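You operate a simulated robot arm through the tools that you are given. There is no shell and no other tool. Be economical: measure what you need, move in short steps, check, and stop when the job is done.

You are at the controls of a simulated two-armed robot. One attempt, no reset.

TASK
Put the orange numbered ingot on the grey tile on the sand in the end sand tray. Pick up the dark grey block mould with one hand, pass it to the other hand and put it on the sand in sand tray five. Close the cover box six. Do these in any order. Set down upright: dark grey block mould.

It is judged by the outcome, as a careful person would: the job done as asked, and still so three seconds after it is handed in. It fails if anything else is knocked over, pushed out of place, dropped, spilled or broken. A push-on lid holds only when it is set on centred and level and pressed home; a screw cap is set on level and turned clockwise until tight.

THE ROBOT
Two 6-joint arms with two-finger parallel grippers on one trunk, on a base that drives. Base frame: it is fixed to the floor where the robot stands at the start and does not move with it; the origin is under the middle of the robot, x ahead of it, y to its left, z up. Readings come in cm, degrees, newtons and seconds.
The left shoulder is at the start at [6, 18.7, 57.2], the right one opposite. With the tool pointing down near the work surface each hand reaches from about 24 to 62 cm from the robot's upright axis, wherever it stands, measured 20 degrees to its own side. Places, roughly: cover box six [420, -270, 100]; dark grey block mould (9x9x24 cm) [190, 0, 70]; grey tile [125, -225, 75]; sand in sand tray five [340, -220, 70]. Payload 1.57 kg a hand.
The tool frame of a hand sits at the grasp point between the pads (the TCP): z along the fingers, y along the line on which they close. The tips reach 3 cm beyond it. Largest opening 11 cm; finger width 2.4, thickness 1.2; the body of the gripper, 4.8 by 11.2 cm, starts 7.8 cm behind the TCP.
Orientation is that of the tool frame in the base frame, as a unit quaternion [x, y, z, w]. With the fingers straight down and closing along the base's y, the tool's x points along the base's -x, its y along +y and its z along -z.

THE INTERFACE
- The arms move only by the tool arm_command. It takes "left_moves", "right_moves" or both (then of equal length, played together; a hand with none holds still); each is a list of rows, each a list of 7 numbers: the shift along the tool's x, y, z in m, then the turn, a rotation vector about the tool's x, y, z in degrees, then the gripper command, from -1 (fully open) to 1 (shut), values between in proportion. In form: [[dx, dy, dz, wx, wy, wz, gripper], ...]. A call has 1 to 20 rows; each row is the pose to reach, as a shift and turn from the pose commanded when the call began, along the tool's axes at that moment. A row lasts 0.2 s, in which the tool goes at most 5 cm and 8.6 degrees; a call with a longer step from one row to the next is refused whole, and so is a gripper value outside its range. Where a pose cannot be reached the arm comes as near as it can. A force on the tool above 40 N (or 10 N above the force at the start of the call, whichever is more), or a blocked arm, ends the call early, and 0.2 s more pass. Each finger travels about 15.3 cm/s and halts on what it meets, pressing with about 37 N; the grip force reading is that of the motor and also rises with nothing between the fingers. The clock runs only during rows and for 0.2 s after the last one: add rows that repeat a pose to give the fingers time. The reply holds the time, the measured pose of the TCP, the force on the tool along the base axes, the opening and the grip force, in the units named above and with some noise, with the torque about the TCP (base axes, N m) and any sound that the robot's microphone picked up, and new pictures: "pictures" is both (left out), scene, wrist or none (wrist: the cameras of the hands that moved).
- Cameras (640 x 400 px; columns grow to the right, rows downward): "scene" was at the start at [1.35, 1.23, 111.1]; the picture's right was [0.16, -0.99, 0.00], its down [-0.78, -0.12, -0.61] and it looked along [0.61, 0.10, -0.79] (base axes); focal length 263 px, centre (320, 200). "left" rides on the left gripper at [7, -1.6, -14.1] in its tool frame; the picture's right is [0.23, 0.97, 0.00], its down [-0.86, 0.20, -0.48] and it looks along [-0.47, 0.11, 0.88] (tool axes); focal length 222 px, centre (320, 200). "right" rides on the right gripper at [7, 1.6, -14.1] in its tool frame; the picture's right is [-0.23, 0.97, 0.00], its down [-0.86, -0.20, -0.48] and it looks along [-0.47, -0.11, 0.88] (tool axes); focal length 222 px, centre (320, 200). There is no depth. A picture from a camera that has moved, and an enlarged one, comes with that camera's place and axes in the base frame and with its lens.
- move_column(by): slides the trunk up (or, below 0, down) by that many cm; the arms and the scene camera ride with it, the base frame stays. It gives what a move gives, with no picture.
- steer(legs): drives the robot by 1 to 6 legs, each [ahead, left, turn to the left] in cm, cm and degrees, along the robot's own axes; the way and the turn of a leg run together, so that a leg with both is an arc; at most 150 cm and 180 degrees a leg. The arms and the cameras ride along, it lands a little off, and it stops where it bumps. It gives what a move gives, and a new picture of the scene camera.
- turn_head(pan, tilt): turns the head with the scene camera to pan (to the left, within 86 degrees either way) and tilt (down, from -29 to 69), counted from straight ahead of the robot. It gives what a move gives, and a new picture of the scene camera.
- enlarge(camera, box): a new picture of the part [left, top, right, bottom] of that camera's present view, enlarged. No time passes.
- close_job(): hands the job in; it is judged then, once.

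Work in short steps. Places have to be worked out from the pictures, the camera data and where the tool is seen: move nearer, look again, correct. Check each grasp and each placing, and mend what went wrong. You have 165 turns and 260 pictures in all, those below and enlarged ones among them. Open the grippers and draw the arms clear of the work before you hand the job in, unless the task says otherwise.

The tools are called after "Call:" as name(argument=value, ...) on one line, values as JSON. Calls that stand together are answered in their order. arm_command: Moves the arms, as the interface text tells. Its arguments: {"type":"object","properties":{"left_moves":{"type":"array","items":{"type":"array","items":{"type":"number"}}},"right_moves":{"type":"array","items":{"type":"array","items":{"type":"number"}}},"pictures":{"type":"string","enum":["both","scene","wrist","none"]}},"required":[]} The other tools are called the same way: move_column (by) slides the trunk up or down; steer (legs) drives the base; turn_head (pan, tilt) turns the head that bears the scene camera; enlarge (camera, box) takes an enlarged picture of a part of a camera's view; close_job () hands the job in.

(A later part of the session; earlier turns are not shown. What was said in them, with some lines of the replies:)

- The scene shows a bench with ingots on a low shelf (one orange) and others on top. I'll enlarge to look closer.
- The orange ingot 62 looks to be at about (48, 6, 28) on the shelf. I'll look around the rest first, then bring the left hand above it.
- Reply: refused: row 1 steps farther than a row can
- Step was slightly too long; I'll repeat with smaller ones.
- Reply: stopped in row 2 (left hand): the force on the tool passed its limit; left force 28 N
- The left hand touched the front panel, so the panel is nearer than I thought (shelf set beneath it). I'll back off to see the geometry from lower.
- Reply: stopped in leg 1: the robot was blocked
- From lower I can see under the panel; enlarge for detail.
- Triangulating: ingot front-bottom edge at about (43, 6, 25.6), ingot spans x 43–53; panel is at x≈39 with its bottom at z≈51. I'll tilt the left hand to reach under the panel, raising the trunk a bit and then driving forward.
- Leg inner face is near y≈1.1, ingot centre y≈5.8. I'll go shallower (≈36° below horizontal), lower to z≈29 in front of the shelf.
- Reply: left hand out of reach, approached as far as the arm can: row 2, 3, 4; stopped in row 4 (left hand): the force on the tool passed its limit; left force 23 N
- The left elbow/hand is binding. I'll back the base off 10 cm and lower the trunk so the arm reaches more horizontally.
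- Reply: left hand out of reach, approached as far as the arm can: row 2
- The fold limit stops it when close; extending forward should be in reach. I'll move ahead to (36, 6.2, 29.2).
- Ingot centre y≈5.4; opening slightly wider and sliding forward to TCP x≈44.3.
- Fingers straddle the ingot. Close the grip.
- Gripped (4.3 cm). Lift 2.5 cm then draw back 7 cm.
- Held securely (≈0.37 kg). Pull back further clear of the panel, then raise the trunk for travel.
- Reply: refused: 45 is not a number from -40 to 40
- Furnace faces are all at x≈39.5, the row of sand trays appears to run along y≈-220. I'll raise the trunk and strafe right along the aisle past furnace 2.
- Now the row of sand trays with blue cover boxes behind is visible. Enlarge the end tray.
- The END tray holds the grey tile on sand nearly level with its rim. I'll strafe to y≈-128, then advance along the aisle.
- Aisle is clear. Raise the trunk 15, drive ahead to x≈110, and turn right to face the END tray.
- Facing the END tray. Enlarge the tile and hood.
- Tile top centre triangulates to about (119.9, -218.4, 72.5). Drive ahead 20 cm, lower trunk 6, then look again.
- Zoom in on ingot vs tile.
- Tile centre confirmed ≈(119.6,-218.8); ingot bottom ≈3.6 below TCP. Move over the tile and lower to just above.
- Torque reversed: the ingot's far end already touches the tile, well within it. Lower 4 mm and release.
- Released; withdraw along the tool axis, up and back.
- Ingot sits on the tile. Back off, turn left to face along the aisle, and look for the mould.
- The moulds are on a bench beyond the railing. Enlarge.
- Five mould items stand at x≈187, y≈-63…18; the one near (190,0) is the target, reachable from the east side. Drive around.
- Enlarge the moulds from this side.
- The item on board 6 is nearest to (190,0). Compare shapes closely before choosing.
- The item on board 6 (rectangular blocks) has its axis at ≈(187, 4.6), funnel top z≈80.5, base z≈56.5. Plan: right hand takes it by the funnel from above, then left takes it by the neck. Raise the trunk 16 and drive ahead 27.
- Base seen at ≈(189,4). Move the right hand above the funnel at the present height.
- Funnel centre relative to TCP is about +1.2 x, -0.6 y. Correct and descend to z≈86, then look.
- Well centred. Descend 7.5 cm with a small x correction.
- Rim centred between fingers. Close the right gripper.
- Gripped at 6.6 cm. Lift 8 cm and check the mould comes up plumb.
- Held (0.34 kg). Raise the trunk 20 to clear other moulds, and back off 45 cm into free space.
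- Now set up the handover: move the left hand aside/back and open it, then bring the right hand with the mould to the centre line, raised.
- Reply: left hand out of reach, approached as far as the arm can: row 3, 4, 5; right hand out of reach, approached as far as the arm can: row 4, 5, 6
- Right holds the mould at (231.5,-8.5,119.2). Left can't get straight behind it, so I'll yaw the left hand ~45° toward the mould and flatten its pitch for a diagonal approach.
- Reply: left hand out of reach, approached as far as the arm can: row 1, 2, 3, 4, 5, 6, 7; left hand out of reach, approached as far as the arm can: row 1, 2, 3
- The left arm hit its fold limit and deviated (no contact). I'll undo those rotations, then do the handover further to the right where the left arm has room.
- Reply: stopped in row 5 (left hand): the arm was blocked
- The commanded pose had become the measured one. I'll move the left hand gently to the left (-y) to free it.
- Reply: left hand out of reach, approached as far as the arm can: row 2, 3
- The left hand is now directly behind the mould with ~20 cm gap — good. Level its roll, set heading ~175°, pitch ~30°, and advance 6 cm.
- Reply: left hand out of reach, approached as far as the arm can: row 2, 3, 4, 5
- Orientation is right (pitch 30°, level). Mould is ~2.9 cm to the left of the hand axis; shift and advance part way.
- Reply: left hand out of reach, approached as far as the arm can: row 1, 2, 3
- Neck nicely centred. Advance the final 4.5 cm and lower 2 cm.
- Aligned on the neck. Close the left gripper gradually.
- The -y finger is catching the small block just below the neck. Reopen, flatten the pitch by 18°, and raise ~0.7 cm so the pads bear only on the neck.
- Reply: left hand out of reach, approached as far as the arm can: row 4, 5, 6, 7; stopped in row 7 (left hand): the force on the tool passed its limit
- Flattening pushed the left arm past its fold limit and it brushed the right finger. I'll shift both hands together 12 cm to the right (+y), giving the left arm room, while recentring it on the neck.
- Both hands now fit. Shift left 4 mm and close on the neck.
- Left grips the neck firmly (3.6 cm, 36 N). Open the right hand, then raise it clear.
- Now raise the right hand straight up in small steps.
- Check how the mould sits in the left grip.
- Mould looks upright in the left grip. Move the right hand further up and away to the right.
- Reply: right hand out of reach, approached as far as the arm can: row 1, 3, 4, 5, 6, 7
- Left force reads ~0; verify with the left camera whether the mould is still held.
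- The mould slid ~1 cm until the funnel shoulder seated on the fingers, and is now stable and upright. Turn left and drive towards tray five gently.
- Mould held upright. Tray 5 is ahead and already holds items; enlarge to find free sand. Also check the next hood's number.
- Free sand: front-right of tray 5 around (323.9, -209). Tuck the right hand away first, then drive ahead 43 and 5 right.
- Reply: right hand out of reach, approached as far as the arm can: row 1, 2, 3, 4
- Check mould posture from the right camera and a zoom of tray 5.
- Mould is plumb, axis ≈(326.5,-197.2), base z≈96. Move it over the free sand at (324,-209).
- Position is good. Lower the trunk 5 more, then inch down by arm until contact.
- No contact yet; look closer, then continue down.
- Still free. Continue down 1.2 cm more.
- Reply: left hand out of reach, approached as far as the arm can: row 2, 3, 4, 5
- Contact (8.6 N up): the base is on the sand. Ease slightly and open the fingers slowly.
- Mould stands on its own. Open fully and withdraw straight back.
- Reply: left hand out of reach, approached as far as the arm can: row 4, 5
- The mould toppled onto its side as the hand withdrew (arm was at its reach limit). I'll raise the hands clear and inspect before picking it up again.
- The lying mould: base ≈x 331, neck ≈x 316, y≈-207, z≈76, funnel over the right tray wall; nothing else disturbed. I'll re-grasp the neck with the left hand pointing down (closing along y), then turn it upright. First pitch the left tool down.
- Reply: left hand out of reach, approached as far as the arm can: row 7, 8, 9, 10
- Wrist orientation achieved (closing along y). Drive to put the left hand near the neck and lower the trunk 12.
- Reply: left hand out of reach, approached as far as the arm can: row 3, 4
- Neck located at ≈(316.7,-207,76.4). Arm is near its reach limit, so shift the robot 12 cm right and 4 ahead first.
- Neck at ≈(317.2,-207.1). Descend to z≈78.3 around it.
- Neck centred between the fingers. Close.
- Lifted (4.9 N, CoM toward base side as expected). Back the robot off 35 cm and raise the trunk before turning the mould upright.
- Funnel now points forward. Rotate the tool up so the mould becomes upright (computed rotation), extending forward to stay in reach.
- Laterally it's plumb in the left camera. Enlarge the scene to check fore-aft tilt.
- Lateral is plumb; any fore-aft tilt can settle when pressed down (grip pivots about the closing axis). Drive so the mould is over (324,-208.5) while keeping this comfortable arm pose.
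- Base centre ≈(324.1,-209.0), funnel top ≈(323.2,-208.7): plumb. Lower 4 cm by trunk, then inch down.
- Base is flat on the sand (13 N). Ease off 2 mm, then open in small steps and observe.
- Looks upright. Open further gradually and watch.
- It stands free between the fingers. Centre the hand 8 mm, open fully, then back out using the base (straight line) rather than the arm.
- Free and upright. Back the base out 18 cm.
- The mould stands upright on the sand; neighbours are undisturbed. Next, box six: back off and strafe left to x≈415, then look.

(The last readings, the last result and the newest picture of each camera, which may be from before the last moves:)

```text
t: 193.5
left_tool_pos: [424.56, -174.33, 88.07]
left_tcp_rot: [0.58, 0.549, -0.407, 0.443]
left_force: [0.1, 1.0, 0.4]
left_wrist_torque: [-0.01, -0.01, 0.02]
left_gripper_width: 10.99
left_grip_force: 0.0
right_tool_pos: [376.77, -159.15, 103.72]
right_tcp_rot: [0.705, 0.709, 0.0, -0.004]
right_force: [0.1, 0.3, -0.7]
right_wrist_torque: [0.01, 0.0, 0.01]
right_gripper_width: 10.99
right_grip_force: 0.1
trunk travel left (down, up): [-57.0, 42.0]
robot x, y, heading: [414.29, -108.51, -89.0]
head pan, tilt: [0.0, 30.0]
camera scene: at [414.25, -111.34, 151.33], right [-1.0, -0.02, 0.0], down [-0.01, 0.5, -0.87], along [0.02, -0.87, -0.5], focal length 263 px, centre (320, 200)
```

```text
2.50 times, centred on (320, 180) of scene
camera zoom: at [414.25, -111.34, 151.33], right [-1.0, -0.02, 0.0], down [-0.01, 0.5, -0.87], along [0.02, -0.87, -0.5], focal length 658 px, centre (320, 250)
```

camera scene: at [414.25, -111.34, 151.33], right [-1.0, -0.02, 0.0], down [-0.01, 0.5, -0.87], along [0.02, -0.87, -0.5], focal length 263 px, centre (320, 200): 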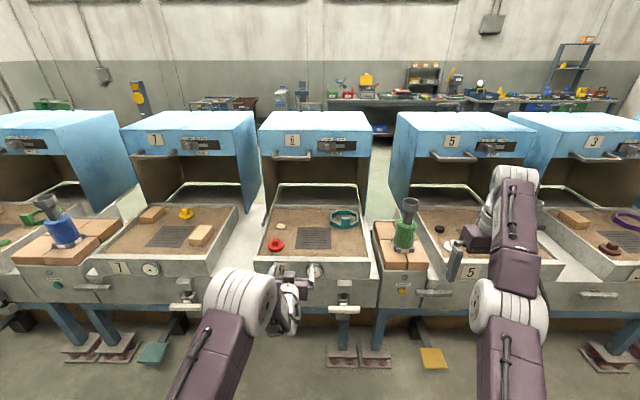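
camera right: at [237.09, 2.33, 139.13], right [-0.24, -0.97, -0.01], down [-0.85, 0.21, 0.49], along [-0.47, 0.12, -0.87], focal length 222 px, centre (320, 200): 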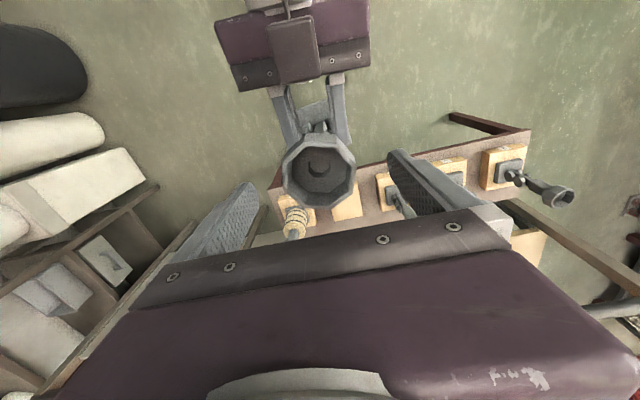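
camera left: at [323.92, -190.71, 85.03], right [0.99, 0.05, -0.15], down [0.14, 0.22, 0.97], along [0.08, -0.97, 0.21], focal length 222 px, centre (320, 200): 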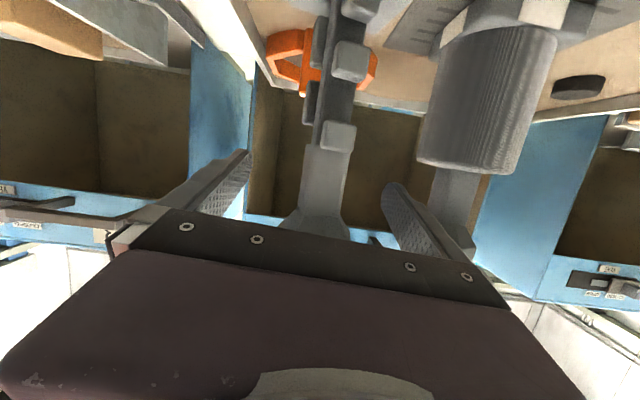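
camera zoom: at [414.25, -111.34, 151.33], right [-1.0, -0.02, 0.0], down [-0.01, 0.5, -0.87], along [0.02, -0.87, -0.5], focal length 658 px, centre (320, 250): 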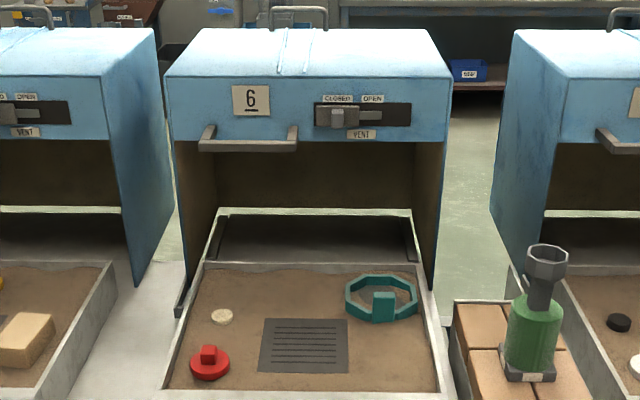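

Hood 6's handle is a horizontal bar on its front; it should slide forward over the tray. I'll raise the trunk, move closer, and measure the handle with the cameras.

Call:
move_column(by=18)

Call:
steer(legs=[[40, 10, -1]])

Call:
enlarge(camera="left", box=[0, 0, 640, 400])

```text
t: 195.5
left_tool_pos: [424.48, -174.39, 105.92]
left_tcp_rot: [0.581, 0.55, -0.407, 0.442]
left_force: [1.0, -0.8, -1.1]
left_wrist_torque: [0.02, 0.02, 0.0]
left_gripper_width: 11.02
left_grip_force: 0.0
right_tool_pos: [376.83, -159.08, 121.65]
right_tcp_rot: [0.705, 0.709, 0.0, -0.004]
right_force: [0.1, -0.5, 0.5]
right_wrist_torque: [0.01, -0.02, 0.0]
right_gripper_width: 11.01
right_grip_force: 0.1
trunk travel left (down, up): [-75.0, 24.0]
robot x, y, heading: [413.94, -108.44, -88.8]
head pan, tilt: [0.0, 30.0]
```

```text
t: 198.1
left_tool_pos: [433.73, -214.69, 106.09]
left_tcp_rot: [0.585, 0.544, -0.411, 0.439]
left_force: [0.3, 0.0, 0.0]
left_wrist_torque: [0.04, 0.03, 0.0]
left_gripper_width: 11.01
left_grip_force: 0.1
right_tool_pos: [386.24, -198.84, 121.64]
right_tcp_rot: [0.712, 0.703, -0.001, -0.003]
right_force: [0.1, 0.9, 0.9]
right_wrist_torque: [-0.03, -0.02, -0.01]
right_gripper_width: 10.99
right_grip_force: 0.0
trunk travel left (down, up): [-75.0, 24.0]
robot x, y, heading: [424.42, -148.78, -89.9]
head pan, tilt: [0.0, 30.0]
camera scene: at [424.55, -151.55, 169.34], right [-1.0, 0.0, 0.0], down [0.0, 0.5, -0.87], along [0.0, -0.87, -0.5], focal length 263 px, centre (320, 200)
```

scene: 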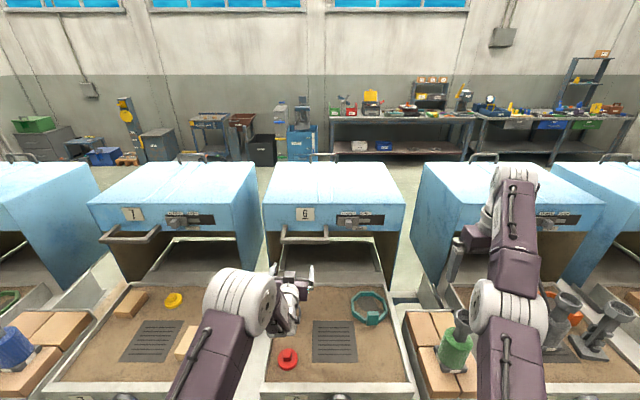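

```text
1.00 times, centred on (320, 200) of left
camera zoom: at [432.68, -199.34, 103.07], right [0.99, 0.04, -0.15], down [0.14, 0.22, 0.96], along [0.07, -0.97, 0.21], focal length 222 px, centre (320, 200)
```

zoom: 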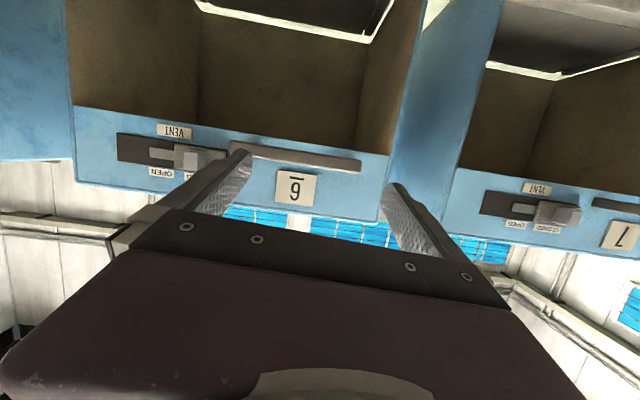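

Handle bar triangulates to ≈(432, -234.5, 104.3), about 20 cm wide along x. Flatten the left hand's pitch and roll it 90° so the fingers close vertically on the bar.

Call:
arm_command(left_moves=[[0, 0, 0, 0, -6, 0, -1], [0, 0, 0, 0, -12, 0, -1], [0, 0, 0, 0, -12, 0, -1]], pictures="none")

Call:
arm_command(left_moves=[[0, 0, 0, 0, 0, 8.3, -0.4], [0, 0, 0, 0, 0, 16.6, -0.4], [0, 0, 0, 0, 0, 24.9, -0.4], [0, 0, 0, 0, 0, 33.2, -0.4], [0, 0, 0, 0, 0, 41.5, -0.4], [0, 0, 0, 0, 0, 49.8, -0.4], [0, 0, 0, 0, 0, 58, -0.4], [0, 0, 0, 0, 0, 66, -0.4], [0, 0, 0, 0, 0, 74, -0.4], [0, 0, 0, 0, 0, 82, -0.4], [0, 0, 0, 0, 0, 90, -0.4], [0, 0, 0, 0, 0, 90, -0.4]], pictures="both")

```text
t: 198.9
left_tool_pos: [433.06, -214.49, 106.03]
left_tcp_rot: [0.536, 0.498, -0.468, 0.496]
left_force: [-1.3, 0.3, 0.0]
left_wrist_torque: [0.02, 0.01, -0.03]
left_gripper_width: 11.01
left_grip_force: 0.1
left hand out of reach, approached as far as the arm can: row 2, 3
right_tool_pos: [386.28, -198.72, 121.66]
right_tcp_rot: [0.711, 0.703, 0.0, -0.004]
right_force: [0.1, 0.2, 0.3]
right_wrist_torque: [0.01, -0.01, 0.0]
right_gripper_width: 11.01
right_grip_force: 0.0
trunk travel left (down, up): [-75.0, 24.0]
robot x, y, heading: [424.89, -149.15, -89.9]
head pan, tilt: [0.0, 30.0]
```

```text
t: 201.5
left_tool_pos: [432.97, -214.53, 105.98]
left_tcp_rot: [0.731, -0.029, 0.02, 0.682]
left_force: [-0.3, -1.1, 0.0]
left_wrist_torque: [0.0, 0.0, 0.04]
left_gripper_width: 7.69
left_grip_force: 0.0
right_tool_pos: [386.44, -198.81, 121.67]
right_tcp_rot: [0.711, 0.703, 0.0, -0.004]
right_force: [0.8, -0.2, -0.3]
right_wrist_torque: [0.0, -0.01, 0.01]
right_gripper_width: 11.0
right_grip_force: 0.2
trunk travel left (down, up): [-75.0, 24.0]
robot x, y, heading: [424.54, -148.48, -89.3]
head pan, tilt: [0.0, 30.0]
camera scene: at [424.57, -151.67, 169.34], right [-1.0, 0.0, 0.0], down [0.0, 0.5, -0.87], along [0.0, -0.87, -0.5], focal length 263 px, centre (320, 200)
camera left: at [440.14, -200.55, 105.73], right [0.16, -0.07, 0.98], down [-0.86, 0.48, 0.17], along [-0.48, -0.88, 0.01], focal length 222 px, centre (320, 200)
```

scene: 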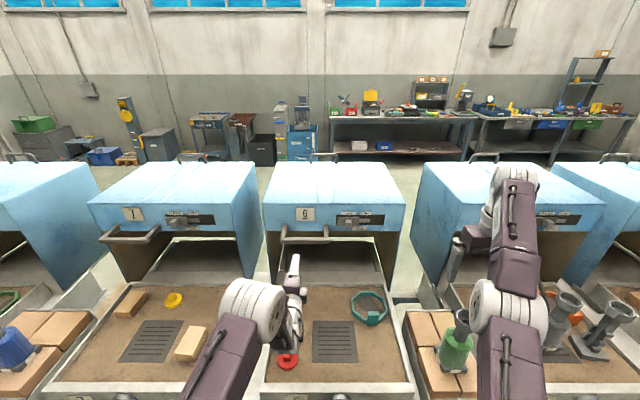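
left: 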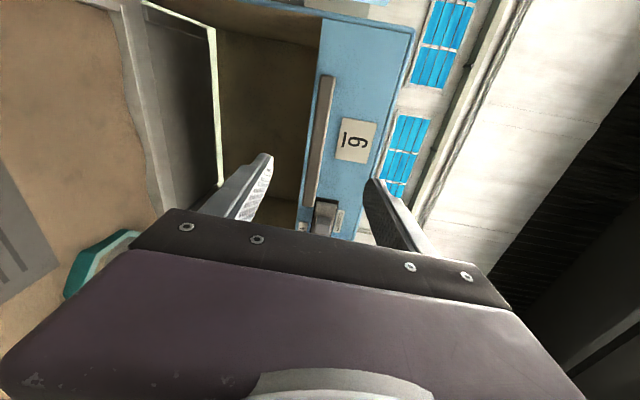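

Fingers now straddle the bar's height. Drive ahead 9 and extend the arm towards the bar.

Call:
steer(legs=[[9, 0, 0]])

Call:
arm_command(left_moves=[[0, 0, 0.03, 0, 0, 0, -0.4], [0, 0, 0.06, 0, 0, 0, -0.4], [0, 0, 0.08, 0, 0, 0, -0.4], [0, 0, 0.08, 0, 0, 0, -0.4]], pictures="both")

```text
t: 202.6
left_tool_pos: [433.04, -223.42, 105.99]
left_tcp_rot: [0.731, -0.028, 0.019, 0.682]
left_force: [0.5, -0.3, -0.3]
left_wrist_torque: [0.01, 0.01, 0.04]
left_gripper_width: 7.71
left_grip_force: 0.1
right_tool_pos: [386.37, -207.72, 121.71]
right_tcp_rot: [0.712, 0.702, -0.001, -0.003]
right_force: [0.3, -0.3, 0.5]
right_wrist_torque: [-0.04, 0.0, 0.0]
right_gripper_width: 10.99
right_grip_force: 0.0
trunk travel left (down, up): [-75.0, 24.0]
robot x, y, heading: [424.66, -158.0, -89.9]
head pan, tilt: [0.0, 30.0]
camera scene: at [424.62, -160.56, 169.35], right [-1.0, 0.0, 0.0], down [0.0, 0.5, -0.87], along [0.0, -0.87, -0.5], focal length 263 px, centre (320, 200)
```

scene: 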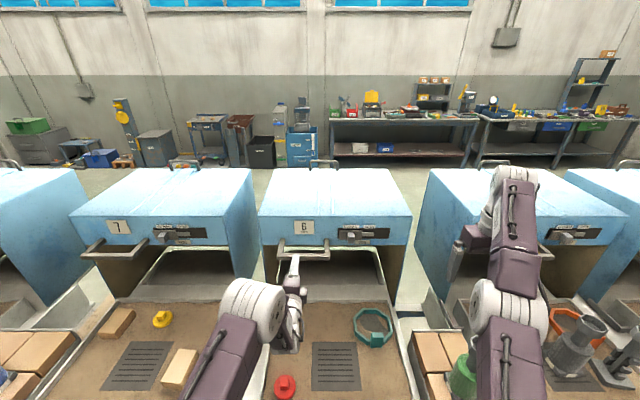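

```text
t: 203.6
left_tool_pos: [433.0, -231.42, 105.45]
left_tcp_rot: [0.731, -0.027, 0.021, 0.681]
left_force: [0.3, 0.1, 1.1]
left_wrist_torque: [0.02, 0.04, 0.0]
left_gripper_width: 7.69
left_grip_force: 0.2
right_tool_pos: [386.33, -207.71, 121.75]
right_tcp_rot: [0.712, 0.703, -0.001, -0.002]
right_force: [0.2, -0.5, 0.5]
right_wrist_torque: [0.0, 0.03, -0.02]
right_gripper_width: 11.02
right_grip_force: 0.0
trunk travel left (down, up): [-75.0, 24.0]
robot x, y, heading: [424.76, -157.83, -89.9]
head pan, tilt: [0.0, 30.0]
camera scene: at [424.6, -160.57, 169.34], right [-1.0, 0.0, 0.0], down [0.0, 0.5, -0.87], along [0.0, -0.87, -0.5], focal length 263 px, centre (320, 200)
camera left: at [440.04, -217.44, 105.12], right [0.16, -0.07, 0.98], down [-0.86, 0.47, 0.18], along [-0.48, -0.88, 0.01], focal length 222 px, centre (320, 200)
```

scene: 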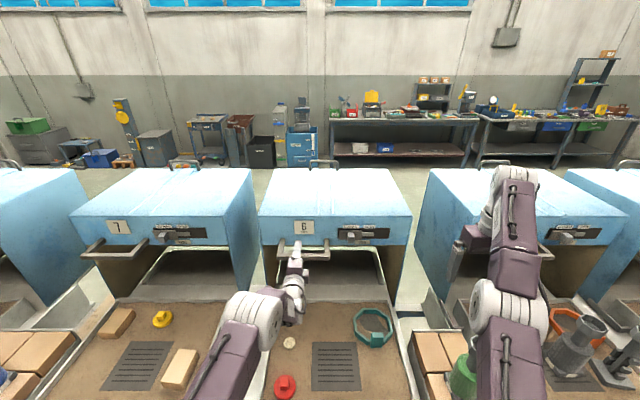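
left: 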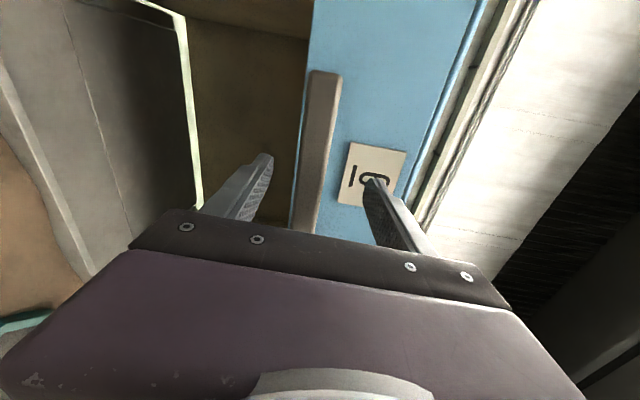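

Bar is between finger lines, a little ahead. Extend 3 cm more and shift down 3 mm, then close.

Call:
arm_command(left_moves=[[0, -0.003, 0.015, 0, 0, 0, -0.4], [0, -0.003, 0.03, 0, 0, 0, -0.4], [0, -0.003, 0.03, 0, 0, 0, -0.4]], pictures="wrist")

Call:
arm_command(left_moves=[[0, 0, 0, 0, 0, 0, 0], [0, 0, 0, 0, 0, 0, 0.4], [0, 0, 0, 0, 0, 0, 0.8], [0, 0, 0, 0, 0, 0, 0.9], [0, 0, 0, 0, 0, 0, 0.9]], pictures="wrist")

```text
t: 204.4
left_tool_pos: [432.83, -234.65, 104.86]
left_tcp_rot: [0.732, -0.028, 0.02, 0.681]
left_force: [-0.1, 0.5, -0.9]
left_wrist_torque: [0.03, -0.01, 0.01]
left_gripper_width: 7.68
left_grip_force: 0.0
right_tool_pos: [386.29, -207.86, 121.72]
right_tcp_rot: [0.711, 0.703, 0.001, -0.003]
right_force: [-0.8, 0.1, -0.1]
right_wrist_torque: [0.0, 0.02, 0.0]
right_gripper_width: 11.01
right_grip_force: 0.1
trunk travel left (down, up): [-75.0, 24.0]
robot x, y, heading: [424.44, -157.43, -89.9]
head pan, tilt: [0.0, 30.0]
camera left: at [440.15, -220.63, 104.62], right [0.16, -0.07, 0.98], down [-0.86, 0.48, 0.18], along [-0.48, -0.88, 0.01], focal length 222 px, centre (320, 200)
```

left: 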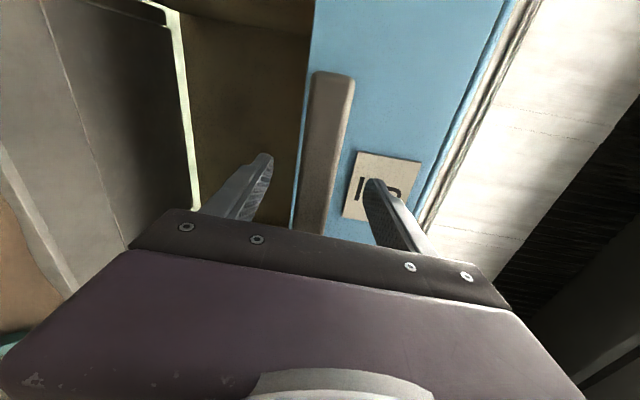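

```text
t: 205.6
left_tool_pos: [432.93, -234.59, 104.18]
left_tcp_rot: [0.735, -0.028, 0.019, 0.678]
left_force: [-1.8, 14.1, -28.0]
left_wrist_torque: [-1.37, 1.05, 0.42]
left_gripper_width: 2.28
left_grip_force: 35.8
right_tool_pos: [386.55, -208.03, 121.57]
right_tcp_rot: [0.712, 0.702, 0.0, -0.004]
right_force: [0.7, -0.4, 0.3]
right_wrist_torque: [0.03, 0.01, 0.0]
right_gripper_width: 11.01
right_grip_force: 0.1
trunk travel left (down, up): [-75.0, 24.0]
robot x, y, heading: [424.7, -157.79, -89.7]
head pan, tilt: [0.0, 30.0]
camera left: at [440.19, -220.62, 104.21], right [0.16, -0.08, 0.98], down [-0.86, 0.47, 0.18], along [-0.48, -0.88, 0.01], focal length 222 px, centre (320, 200)
```

left: 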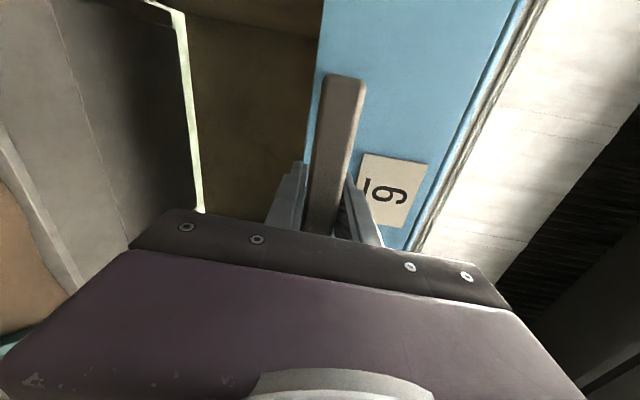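

Bar gripped (2.3 cm). Relax the vertical strain 6 mm, then pull back 6 cm with the base as a test.

Call:
arm_command(left_moves=[[0, -0.004, 0, 0, 0, 0, 1], [0, -0.007, 0, 0, 0, 0, 1], [0, -0.007, 0, 0, 0, 0, 1]], pictures="none")

Call:
steer(legs=[[-6, 0, 0]])

```text
t: 206.4
left_tool_pos: [433.02, -234.56, 104.38]
left_tcp_rot: [0.731, -0.028, 0.018, 0.682]
left_force: [-0.7, 6.0, -12.4]
left_wrist_torque: [-0.97, 0.86, 0.04]
left_gripper_width: 2.27
left_grip_force: 35.3
right_tool_pos: [386.34, -207.91, 121.68]
right_tcp_rot: [0.711, 0.703, 0.0, -0.003]
right_force: [0.2, 0.0, 0.2]
right_wrist_torque: [0.01, -0.02, -0.01]
right_gripper_width: 11.01
right_grip_force: 0.1
trunk travel left (down, up): [-75.0, 24.0]
robot x, y, heading: [425.21, -157.56, -89.6]
head pan, tilt: [0.0, 30.0]
```

```text
t: 207.3
left_tool_pos: [432.98, -229.56, 104.42]
left_tcp_rot: [0.729, -0.027, 0.019, 0.684]
left_force: [-0.7, -19.6, 3.3]
left_wrist_torque: [-0.62, 0.86, -0.39]
left_gripper_width: 2.24
left_grip_force: 34.9
right_tool_pos: [386.39, -202.83, 121.23]
right_tcp_rot: [0.712, 0.703, 0.003, -0.007]
right_force: [-0.1, -0.6, 0.6]
right_wrist_torque: [0.04, -0.01, -0.01]
right_gripper_width: 11.01
right_grip_force: 0.0
trunk travel left (down, up): [-75.0, 24.0]
robot x, y, heading: [424.38, -151.77, -89.8]
head pan, tilt: [0.0, 30.0]
camera scene: at [424.53, -156.12, 169.34], right [-1.0, 0.0, 0.0], down [0.0, 0.51, -0.86], along [0.0, -0.86, -0.51], focal length 263 px, centre (320, 200)
```

scene: 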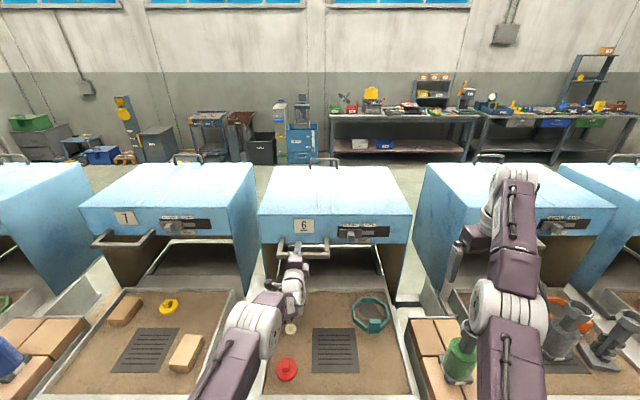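

The hood slides. Keep pulling.

Call:
steer(legs=[[-12, 0, 0]])

```text
t: 208.6
left_tool_pos: [432.92, -217.63, 104.44]
left_tcp_rot: [0.729, -0.028, 0.018, 0.683]
left_force: [3.0, -8.7, -26.2]
left_wrist_torque: [-1.59, 0.9, -0.35]
left_gripper_width: 2.24
left_grip_force: 35.2
right_tool_pos: [386.34, -190.73, 121.28]
right_tcp_rot: [0.712, 0.702, 0.002, -0.007]
right_force: [-0.2, 0.3, 0.7]
right_wrist_torque: [0.0, 0.01, 0.0]
right_gripper_width: 10.99
right_grip_force: 0.0
trunk travel left (down, up): [-75.0, 24.0]
robot x, y, heading: [424.75, -140.0, -90.2]
head pan, tilt: [0.0, 30.0]
camera scene: at [424.74, -144.06, 169.31], right [-1.0, 0.0, 0.0], down [0.0, 0.51, -0.86], along [0.0, -0.86, -0.51], focal length 263 px, centre (320, 200)
```

scene: 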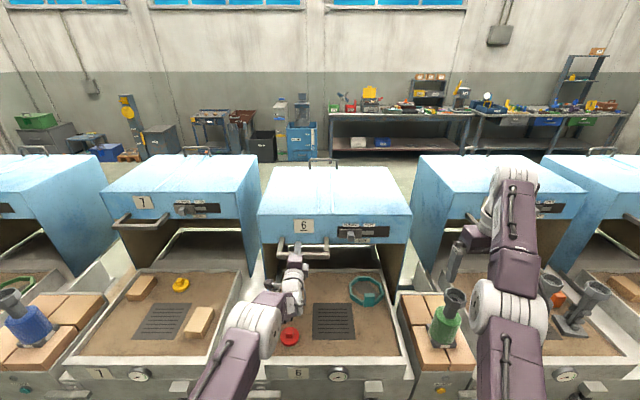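

Working well; relieve the vertical strain and continue pulling.

Call:
arm_command(left_moves=[[0, -0.005, 0, 0, 0, 0, 1], [0, -0.005, 0, 0, 0, 0, 1]], pictures="none")

Call:
steer(legs=[[-12, 0, 0]])

```text
t: 209.2
left_tool_pos: [432.95, -216.92, 104.32]
left_tcp_rot: [0.728, -0.026, 0.018, 0.685]
left_force: [0.0, 6.2, -5.4]
left_wrist_torque: [-0.69, 0.99, 0.71]
left_gripper_width: 2.21
left_grip_force: 34.9
right_tool_pos: [386.31, -190.02, 121.57]
right_tcp_rot: [0.712, 0.702, 0.0, -0.004]
right_force: [-0.6, 1.0, 0.4]
right_wrist_torque: [-0.02, 0.05, 0.03]
right_gripper_width: 11.01
right_grip_force: 0.1
trunk travel left (down, up): [-75.0, 24.0]
robot x, y, heading: [424.35, -139.71, -90.0]
head pan, tilt: [0.0, 30.0]
```

```text
t: 210.4
left_tool_pos: [432.93, -205.08, 104.35]
left_tcp_rot: [0.727, -0.027, 0.017, 0.686]
left_force: [6.3, -8.4, -0.5]
left_wrist_torque: [-0.95, 0.89, -0.56]
left_gripper_width: 2.19
left_grip_force: 34.7
right_tool_pos: [386.28, -178.08, 121.66]
right_tcp_rot: [0.712, 0.702, 0.001, -0.006]
right_force: [-0.8, -0.1, 0.6]
right_wrist_torque: [0.03, -0.01, 0.0]
right_gripper_width: 11.0
right_grip_force: 0.1
trunk travel left (down, up): [-75.0, 24.0]
robot x, y, heading: [424.49, -127.49, -89.9]
head pan, tilt: [0.0, 30.0]
camera scene: at [424.75, -131.13, 169.34], right [-1.0, 0.0, 0.0], down [0.0, 0.5, -0.86], along [0.0, -0.86, -0.5], focal length 263 px, centre (320, 200)
```

scene: 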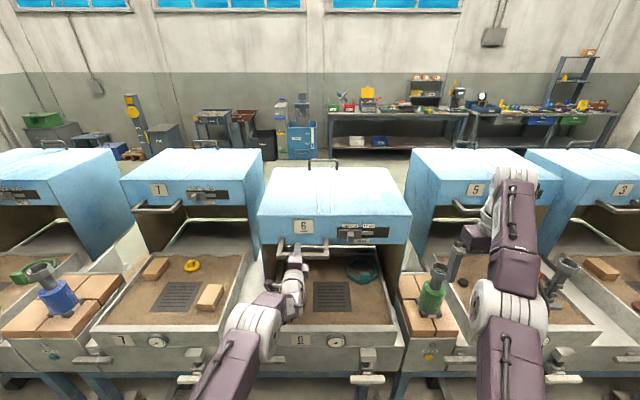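

Continue pulling to the end stop.

Call:
steer(legs=[[-10, 0, 0]])

```text
t: 211.6
left_tool_pos: [432.95, -195.51, 104.33]
left_tcp_rot: [0.726, -0.027, 0.017, 0.687]
left_force: [4.6, -11.3, -8.0]
left_wrist_torque: [-1.09, 0.96, -0.38]
left_gripper_width: 2.22
left_grip_force: 35.1
right_tool_pos: [386.1, -168.38, 121.52]
right_tcp_rot: [0.713, 0.701, 0.002, -0.006]
right_force: [1.0, -1.1, -0.4]
right_wrist_torque: [0.03, 0.01, -0.02]
right_gripper_width: 11.01
right_grip_force: 0.0
trunk travel left (down, up): [-75.0, 24.0]
robot x, y, heading: [424.6, -118.04, -90.1]
head pan, tilt: [0.0, 30.0]
camera scene: at [424.73, -121.66, 169.33], right [-1.0, 0.0, 0.0], down [0.0, 0.51, -0.86], along [0.0, -0.86, -0.51], focal length 263 px, centre (320, 200)
```

scene: 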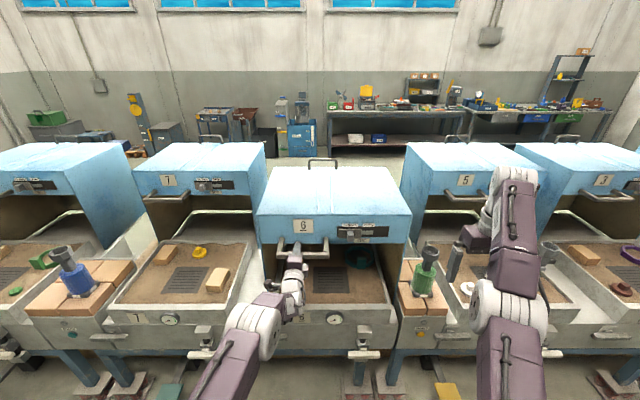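

Still sliding. Pull further, watching for the stop.

Call:
steer(legs=[[-6, 0, 0]])

Call:
steer(legs=[[-5, 0, 0]])

```text
t: 212.6
left_tool_pos: [432.85, -188.83, 104.51]
left_tcp_rot: [0.726, -0.026, 0.018, 0.687]
left_force: [0.2, -5.9, -1.0]
left_wrist_torque: [-0.71, 0.85, -0.04]
left_gripper_width: 2.19
left_grip_force: 35.1
right_tool_pos: [386.14, -161.75, 121.35]
right_tcp_rot: [0.712, 0.702, 0.001, -0.005]
right_force: [-0.6, 0.0, -0.1]
right_wrist_torque: [0.01, 0.0, -0.07]
right_gripper_width: 11.0
right_grip_force: 0.1
trunk travel left (down, up): [-75.0, 24.0]
robot x, y, heading: [424.5, -111.69, -90.0]
head pan, tilt: [0.0, 30.0]
camera scene: at [424.58, -114.75, 169.34], right [-1.0, 0.0, 0.0], down [0.0, 0.5, -0.87], along [0.0, -0.87, -0.5], focal length 263 px, centre (320, 200)
```

scene: 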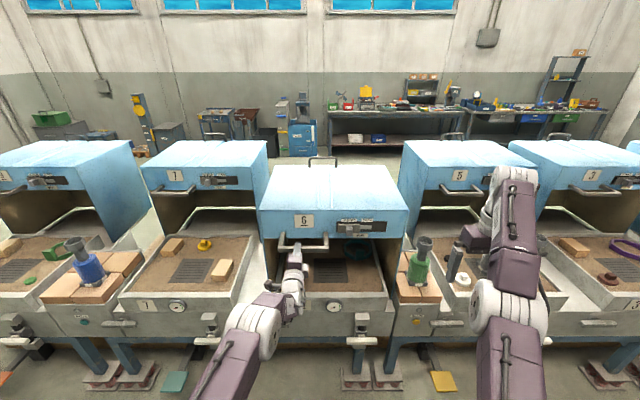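

```text
t: 213.5
left_tool_pos: [433.01, -184.39, 103.86]
left_tcp_rot: [0.728, -0.027, 0.019, 0.684]
left_force: [0.5, -1.0, -1.2]
left_wrist_torque: [-0.01, -0.01, 0.0]
left_gripper_width: 0.04
left_grip_force: 21.5
right_tool_pos: [386.23, -157.6, 120.98]
right_tcp_rot: [0.712, 0.702, 0.003, -0.006]
right_force: [0.4, 0.3, -0.8]
right_wrist_torque: [0.11, -0.01, 0.0]
right_gripper_width: 10.98
right_grip_force: 0.1
trunk travel left (down, up): [-75.0, 24.0]
robot x, y, heading: [424.63, -106.52, -90.0]
head pan, tilt: [0.0, 30.0]
camera scene: at [424.5, -110.87, 169.29], right [-1.0, 0.0, 0.0], down [0.0, 0.51, -0.86], along [0.0, -0.86, -0.51], focal length 263 px, centre (320, 200)
```

scene: 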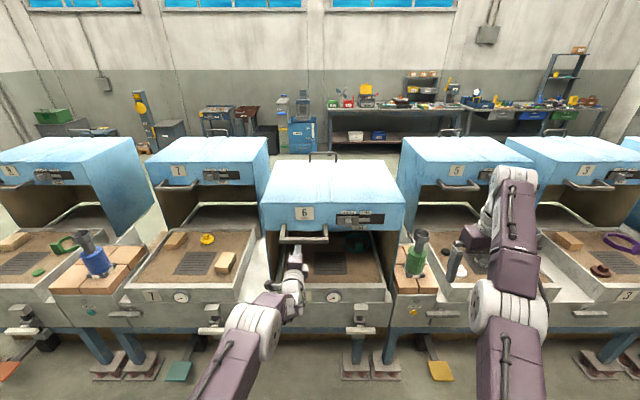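

The grip slipped at what seems the end stop (hood front ≈ tray front). Enlarge to verify.

Call:
enlarge(camera="scene", box=[230, 150, 430, 340])

Call:
enlarge(camera="left", box=[0, 0, 640, 400])

```text
2.11 times, centred on (330, 245) of scene
camera zoom: at [424.5, -110.87, 169.29], right [-1.0, 0.0, 0.0], down [0.0, 0.51, -0.86], along [0.0, -0.86, -0.51], focal length 554 px, centre (299, 105)
```

zoom: 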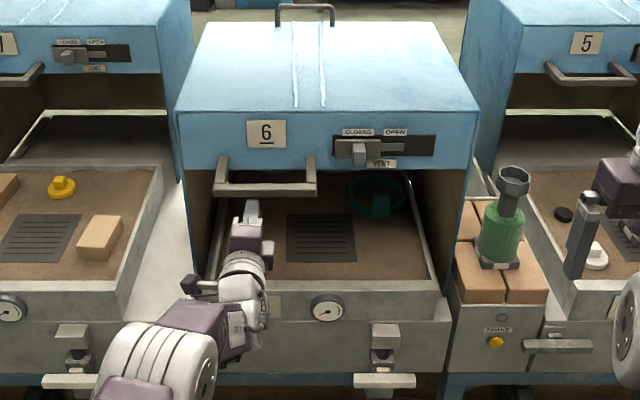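

```text
1.00 times, centred on (320, 200) of left
camera zoom: at [440.1, -170.44, 103.49], right [0.16, -0.06, 0.98], down [-0.86, 0.48, 0.17], along [-0.48, -0.88, 0.02], focal length 222 px, centre (320, 200)
```

zoom: 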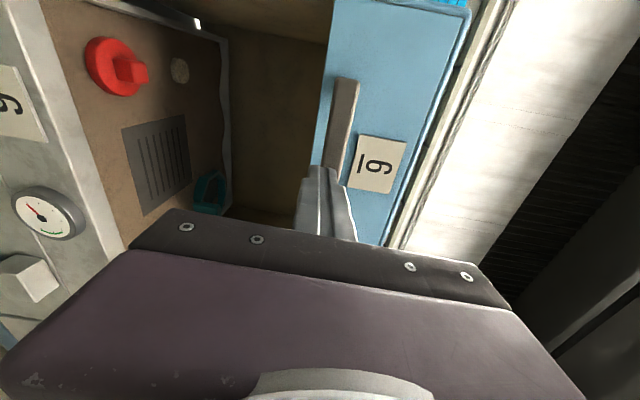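

To be sure it's at the stop, re-grip the bar and pull again.

Call:
arm_command(left_moves=[[0, 0, 0, 0, 0, 0, -0.4], [0, 0, 0, 0, 0, 0, -0.4], [0, 0, 0, 0, 0, 0, -0.4]], pictures="none")

Call:
steer(legs=[[6, 0, 0]])

Call:
arm_command(left_moves=[[0, 0, 0, 0, 0, 0, 0.2], [0, 0, 0, 0, 0, 0, 0.6], [0, 0, 0, 0, 0, 0, 1], [0, 0, 0, 0, 0, 0, 1]], pictures="wrist")

Call:
steer(legs=[[-4, 0, 0]])

```text
t: 214.3
left_tool_pos: [433.03, -183.54, 104.73]
left_tcp_rot: [0.724, -0.028, 0.018, 0.689]
left_force: [-0.4, 0.5, -0.2]
left_wrist_torque: [0.01, -0.01, -0.01]
left_gripper_width: 7.68
left_grip_force: 0.1
right_tool_pos: [386.19, -156.41, 121.63]
right_tcp_rot: [0.712, 0.702, 0.0, -0.003]
right_force: [0.2, 0.9, -0.4]
right_wrist_torque: [-0.03, -0.03, 0.03]
right_gripper_width: 11.0
right_grip_force: 0.0
trunk travel left (down, up): [-75.0, 24.0]
robot x, y, heading: [424.72, -106.44, -90.0]
head pan, tilt: [0.0, 30.0]
```

```text
t: 215.2
left_tool_pos: [432.89, -189.24, 104.71]
left_tcp_rot: [0.725, -0.028, 0.017, 0.688]
left_force: [0.3, 0.3, 0.0]
left_wrist_torque: [0.03, 0.02, 0.01]
left_gripper_width: 7.69
left_grip_force: 0.0
right_tool_pos: [386.2, -162.18, 121.74]
right_tcp_rot: [0.713, 0.702, 0.0, -0.004]
right_force: [0.0, -0.3, -0.9]
right_wrist_torque: [-0.01, 0.04, -0.01]
right_gripper_width: 11.01
right_grip_force: 0.1
trunk travel left (down, up): [-75.0, 24.0]
robot x, y, heading: [424.71, -112.02, -90.2]
head pan, tilt: [0.0, 30.0]
camera scene: at [424.58, -114.99, 169.36], right [-1.0, 0.0, 0.0], down [0.0, 0.5, -0.87], along [0.0, -0.87, -0.5], focal length 263 px, centre (320, 200)
```

scene: 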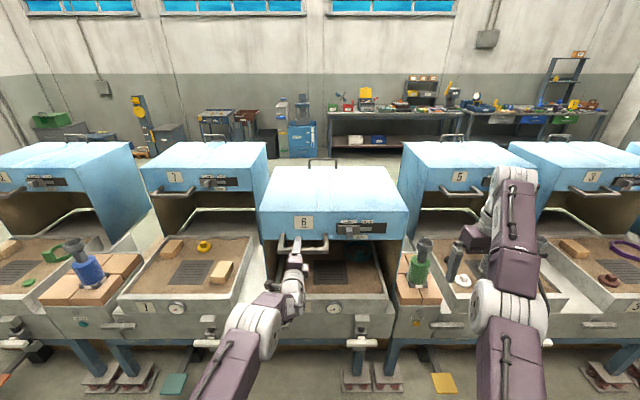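

```text
t: 216.2
left_tool_pos: [432.9, -189.46, 104.61]
left_tcp_rot: [0.726, -0.028, 0.018, 0.687]
left_force: [-0.8, 6.7, -3.9]
left_wrist_torque: [-0.67, 0.98, -0.12]
left_gripper_width: 2.21
left_grip_force: 34.4
right_tool_pos: [386.16, -162.4, 121.67]
right_tcp_rot: [0.713, 0.702, 0.0, -0.003]
right_force: [0.2, -0.3, 0.1]
right_wrist_torque: [0.01, -0.02, -0.03]
right_gripper_width: 10.99
right_grip_force: 0.1
trunk travel left (down, up): [-75.0, 24.0]
robot x, y, heading: [425.25, -112.4, -90.1]
head pan, tilt: [0.0, 30.0]
camera left: at [440.06, -175.48, 104.05], right [0.16, -0.06, 0.98], down [-0.86, 0.48, 0.17], along [-0.48, -0.88, 0.03], focal length 222 px, centre (320, 200)
```

left: 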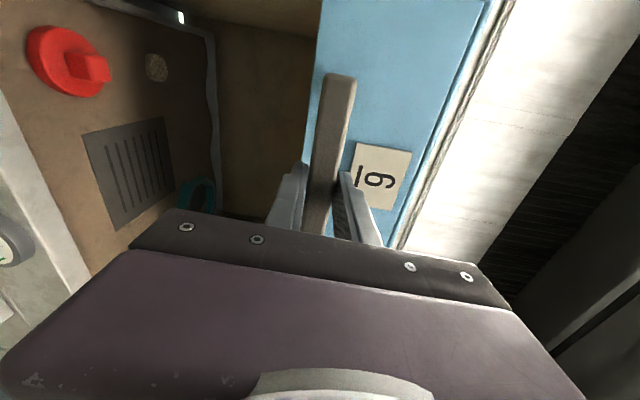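

```text
t: 217.1
left_tool_pos: [432.88, -187.39, 104.63]
left_tcp_rot: [0.725, -0.026, 0.016, 0.688]
left_force: [-0.6, -14.5, -6.1]
left_wrist_torque: [-0.27, 0.94, -0.24]
left_gripper_width: 2.15
left_grip_force: 34.8
right_tool_pos: [386.18, -160.16, 121.45]
right_tcp_rot: [0.713, 0.701, 0.001, -0.005]
right_force: [0.2, -0.1, 0.4]
right_wrist_torque: [0.04, 0.04, -0.02]
right_gripper_width: 11.01
right_grip_force: 0.1
trunk travel left (down, up): [-75.0, 24.0]
robot x, y, heading: [424.74, -109.72, -90.0]
head pan, tilt: [0.0, 30.0]
stopped in leg 1: the force on the tool passed its limit (the readings are from after the stop); the commanded pose is now the measured one
camera scene: at [424.58, -113.39, 169.35], right [-1.0, 0.0, 0.0], down [0.0, 0.5, -0.86], along [0.0, -0.86, -0.5], focal length 263 px, centre (320, 200)
```

scene: 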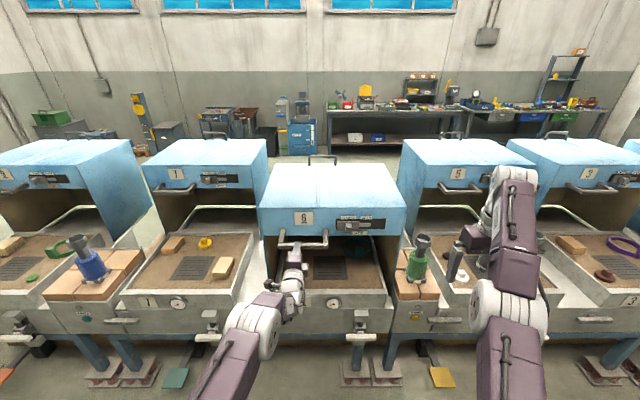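

The pull hit a hard stop — the hood is fully forward over tray 6. Release, back away.

Call:
arm_command(left_moves=[[0, 0, 0, 0, 0, 0, 0.2], [0, 0, 0, 0, 0, 0, -0.4], [0, 0, 0, 0, 0, 0, -0.4], [0, 0, 0, 0, 0, 0, -0.4]], pictures="none")

Call:
steer(legs=[[-30, 0, 0]])

Call:
enlarge(camera="scene", box=[220, 130, 560, 330])

```text
t: 218.1
left_tool_pos: [432.88, -187.08, 104.98]
left_tcp_rot: [0.722, -0.027, 0.017, 0.691]
left_force: [0.1, -1.1, 0.2]
left_wrist_torque: [0.0, 0.01, 0.01]
left_gripper_width: 7.68
left_grip_force: 0.0
right_tool_pos: [386.1, -159.71, 121.51]
right_tcp_rot: [0.713, 0.701, -0.001, -0.003]
right_force: [-0.2, 0.3, 0.4]
right_wrist_torque: [0.0, 0.0, 0.0]
right_gripper_width: 10.97
right_grip_force: 0.1
trunk travel left (down, up): [-75.0, 24.0]
robot x, y, heading: [424.58, -109.66, -89.9]
head pan, tilt: [0.0, 30.0]
```

```text
t: 220.2
left_tool_pos: [432.79, -156.84, 104.93]
left_tcp_rot: [0.723, -0.027, 0.016, 0.69]
left_force: [-1.0, -0.2, -0.5]
left_wrist_torque: [0.02, -0.03, 0.02]
left_gripper_width: 7.72
left_grip_force: 0.1
right_tool_pos: [386.07, -129.58, 121.54]
right_tcp_rot: [0.714, 0.7, 0.0, -0.005]
right_force: [-1.5, -0.4, 0.0]
right_wrist_torque: [0.0, -0.03, -0.01]
right_gripper_width: 11.0
right_grip_force: 0.1
trunk travel left (down, up): [-75.0, 24.0]
robot x, y, heading: [424.63, -79.62, -90.2]
head pan, tilt: [0.0, 30.0]
camera scene: at [424.62, -82.67, 169.33], right [-1.0, 0.0, 0.0], down [0.0, 0.5, -0.87], along [0.0, -0.87, -0.5], focal length 263 px, centre (320, 200)
```

scene: 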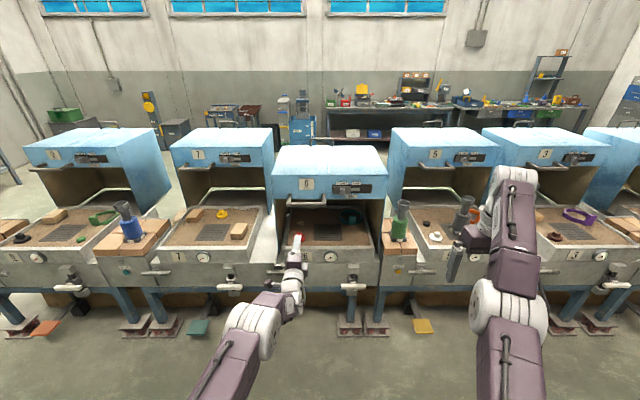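

```text
1.88 times, centred on (390, 230) of scene
camera zoom: at [424.62, -82.67, 169.33], right [-1.0, 0.0, 0.0], down [0.0, 0.5, -0.87], along [0.0, -0.87, -0.5], focal length 495 px, centre (188, 144)
```

zoom: 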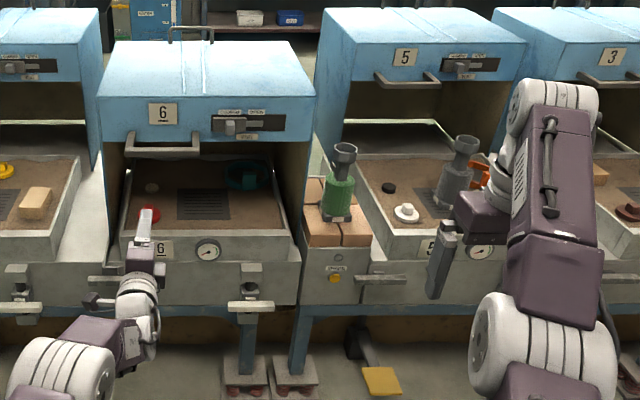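

Box six is closed; other things are undisturbed. Check the mould in tray 5 and the ingot from farther right.

Call:
steer(legs=[[0, -70, 0]])

Call:
enlarge(camera="scene", box=[230, 130, 430, 290])

```text
t: 224.1
left_tool_pos: [363.35, -156.85, 105.05]
left_tcp_rot: [0.723, -0.024, 0.02, 0.69]
left_force: [0.6, -0.7, -0.3]
left_wrist_torque: [0.0, 0.02, -0.03]
left_gripper_width: 7.69
left_grip_force: 0.0
right_tool_pos: [316.45, -129.95, 121.58]
right_tcp_rot: [0.71, 0.704, 0.0, -0.003]
right_force: [-1.0, 0.4, 0.1]
right_wrist_torque: [0.01, 0.01, 0.03]
right_gripper_width: 11.01
right_grip_force: 0.0
trunk travel left (down, up): [-75.0, 24.0]
robot x, y, heading: [354.37, -79.57, -89.7]
head pan, tilt: [0.0, 30.0]
camera scene: at [354.45, -82.61, 169.34], right [-1.0, -0.01, 0.0], down [0.0, 0.5, -0.87], along [0.01, -0.87, -0.5], focal length 263 px, centre (320, 200)
```

scene: 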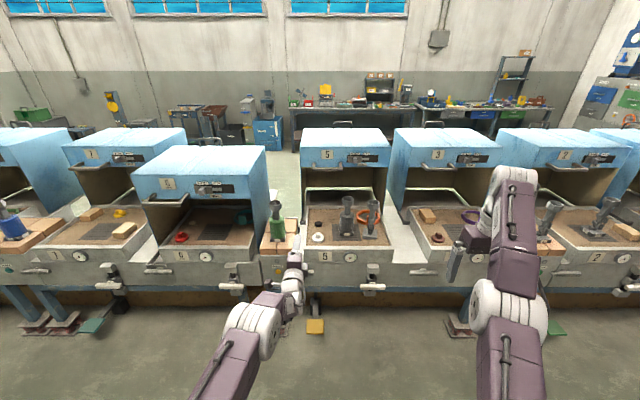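

```text
2.50 times, centred on (330, 210) of scene
camera zoom: at [354.45, -82.61, 169.34], right [-1.0, -0.01, 0.0], down [0.0, 0.5, -0.87], along [0.01, -0.87, -0.5], focal length 658 px, centre (295, 175)
```

zoom: 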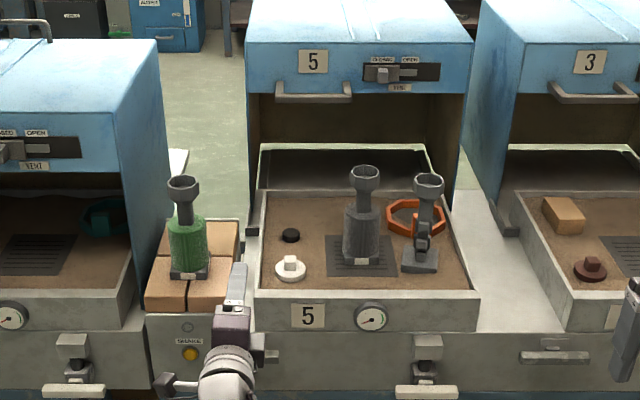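

The mould stands upright in tray 5, the ingot is on the tile in the END tray, and box six is closed. The hands are clear and open, so I'm handing in.

Call:
close_job()

```text
The job is handed in.
```

I did all three parts and handed the job in, but the block mould toppled once in tray five before I set it upright.

- **Ingot:** the orange ingot (62) was resting on the grey tile in the end tray when I let go of it. I didn't look at it again before handing in.
- **Mould:** I took the one on board 6, the only mould near the place you gave. The right hand picked it up and passed it to the left, which set it down in tray five. It fell on its side as the left hand withdrew. The left hand picked it up again and set it upright on the sand, and my last look showed it still standing with the things around it in place.
- **Box six:** the cover is pulled forward over its tray to a hard stop. That is as far as it slides, though its front still has an opening below the face.
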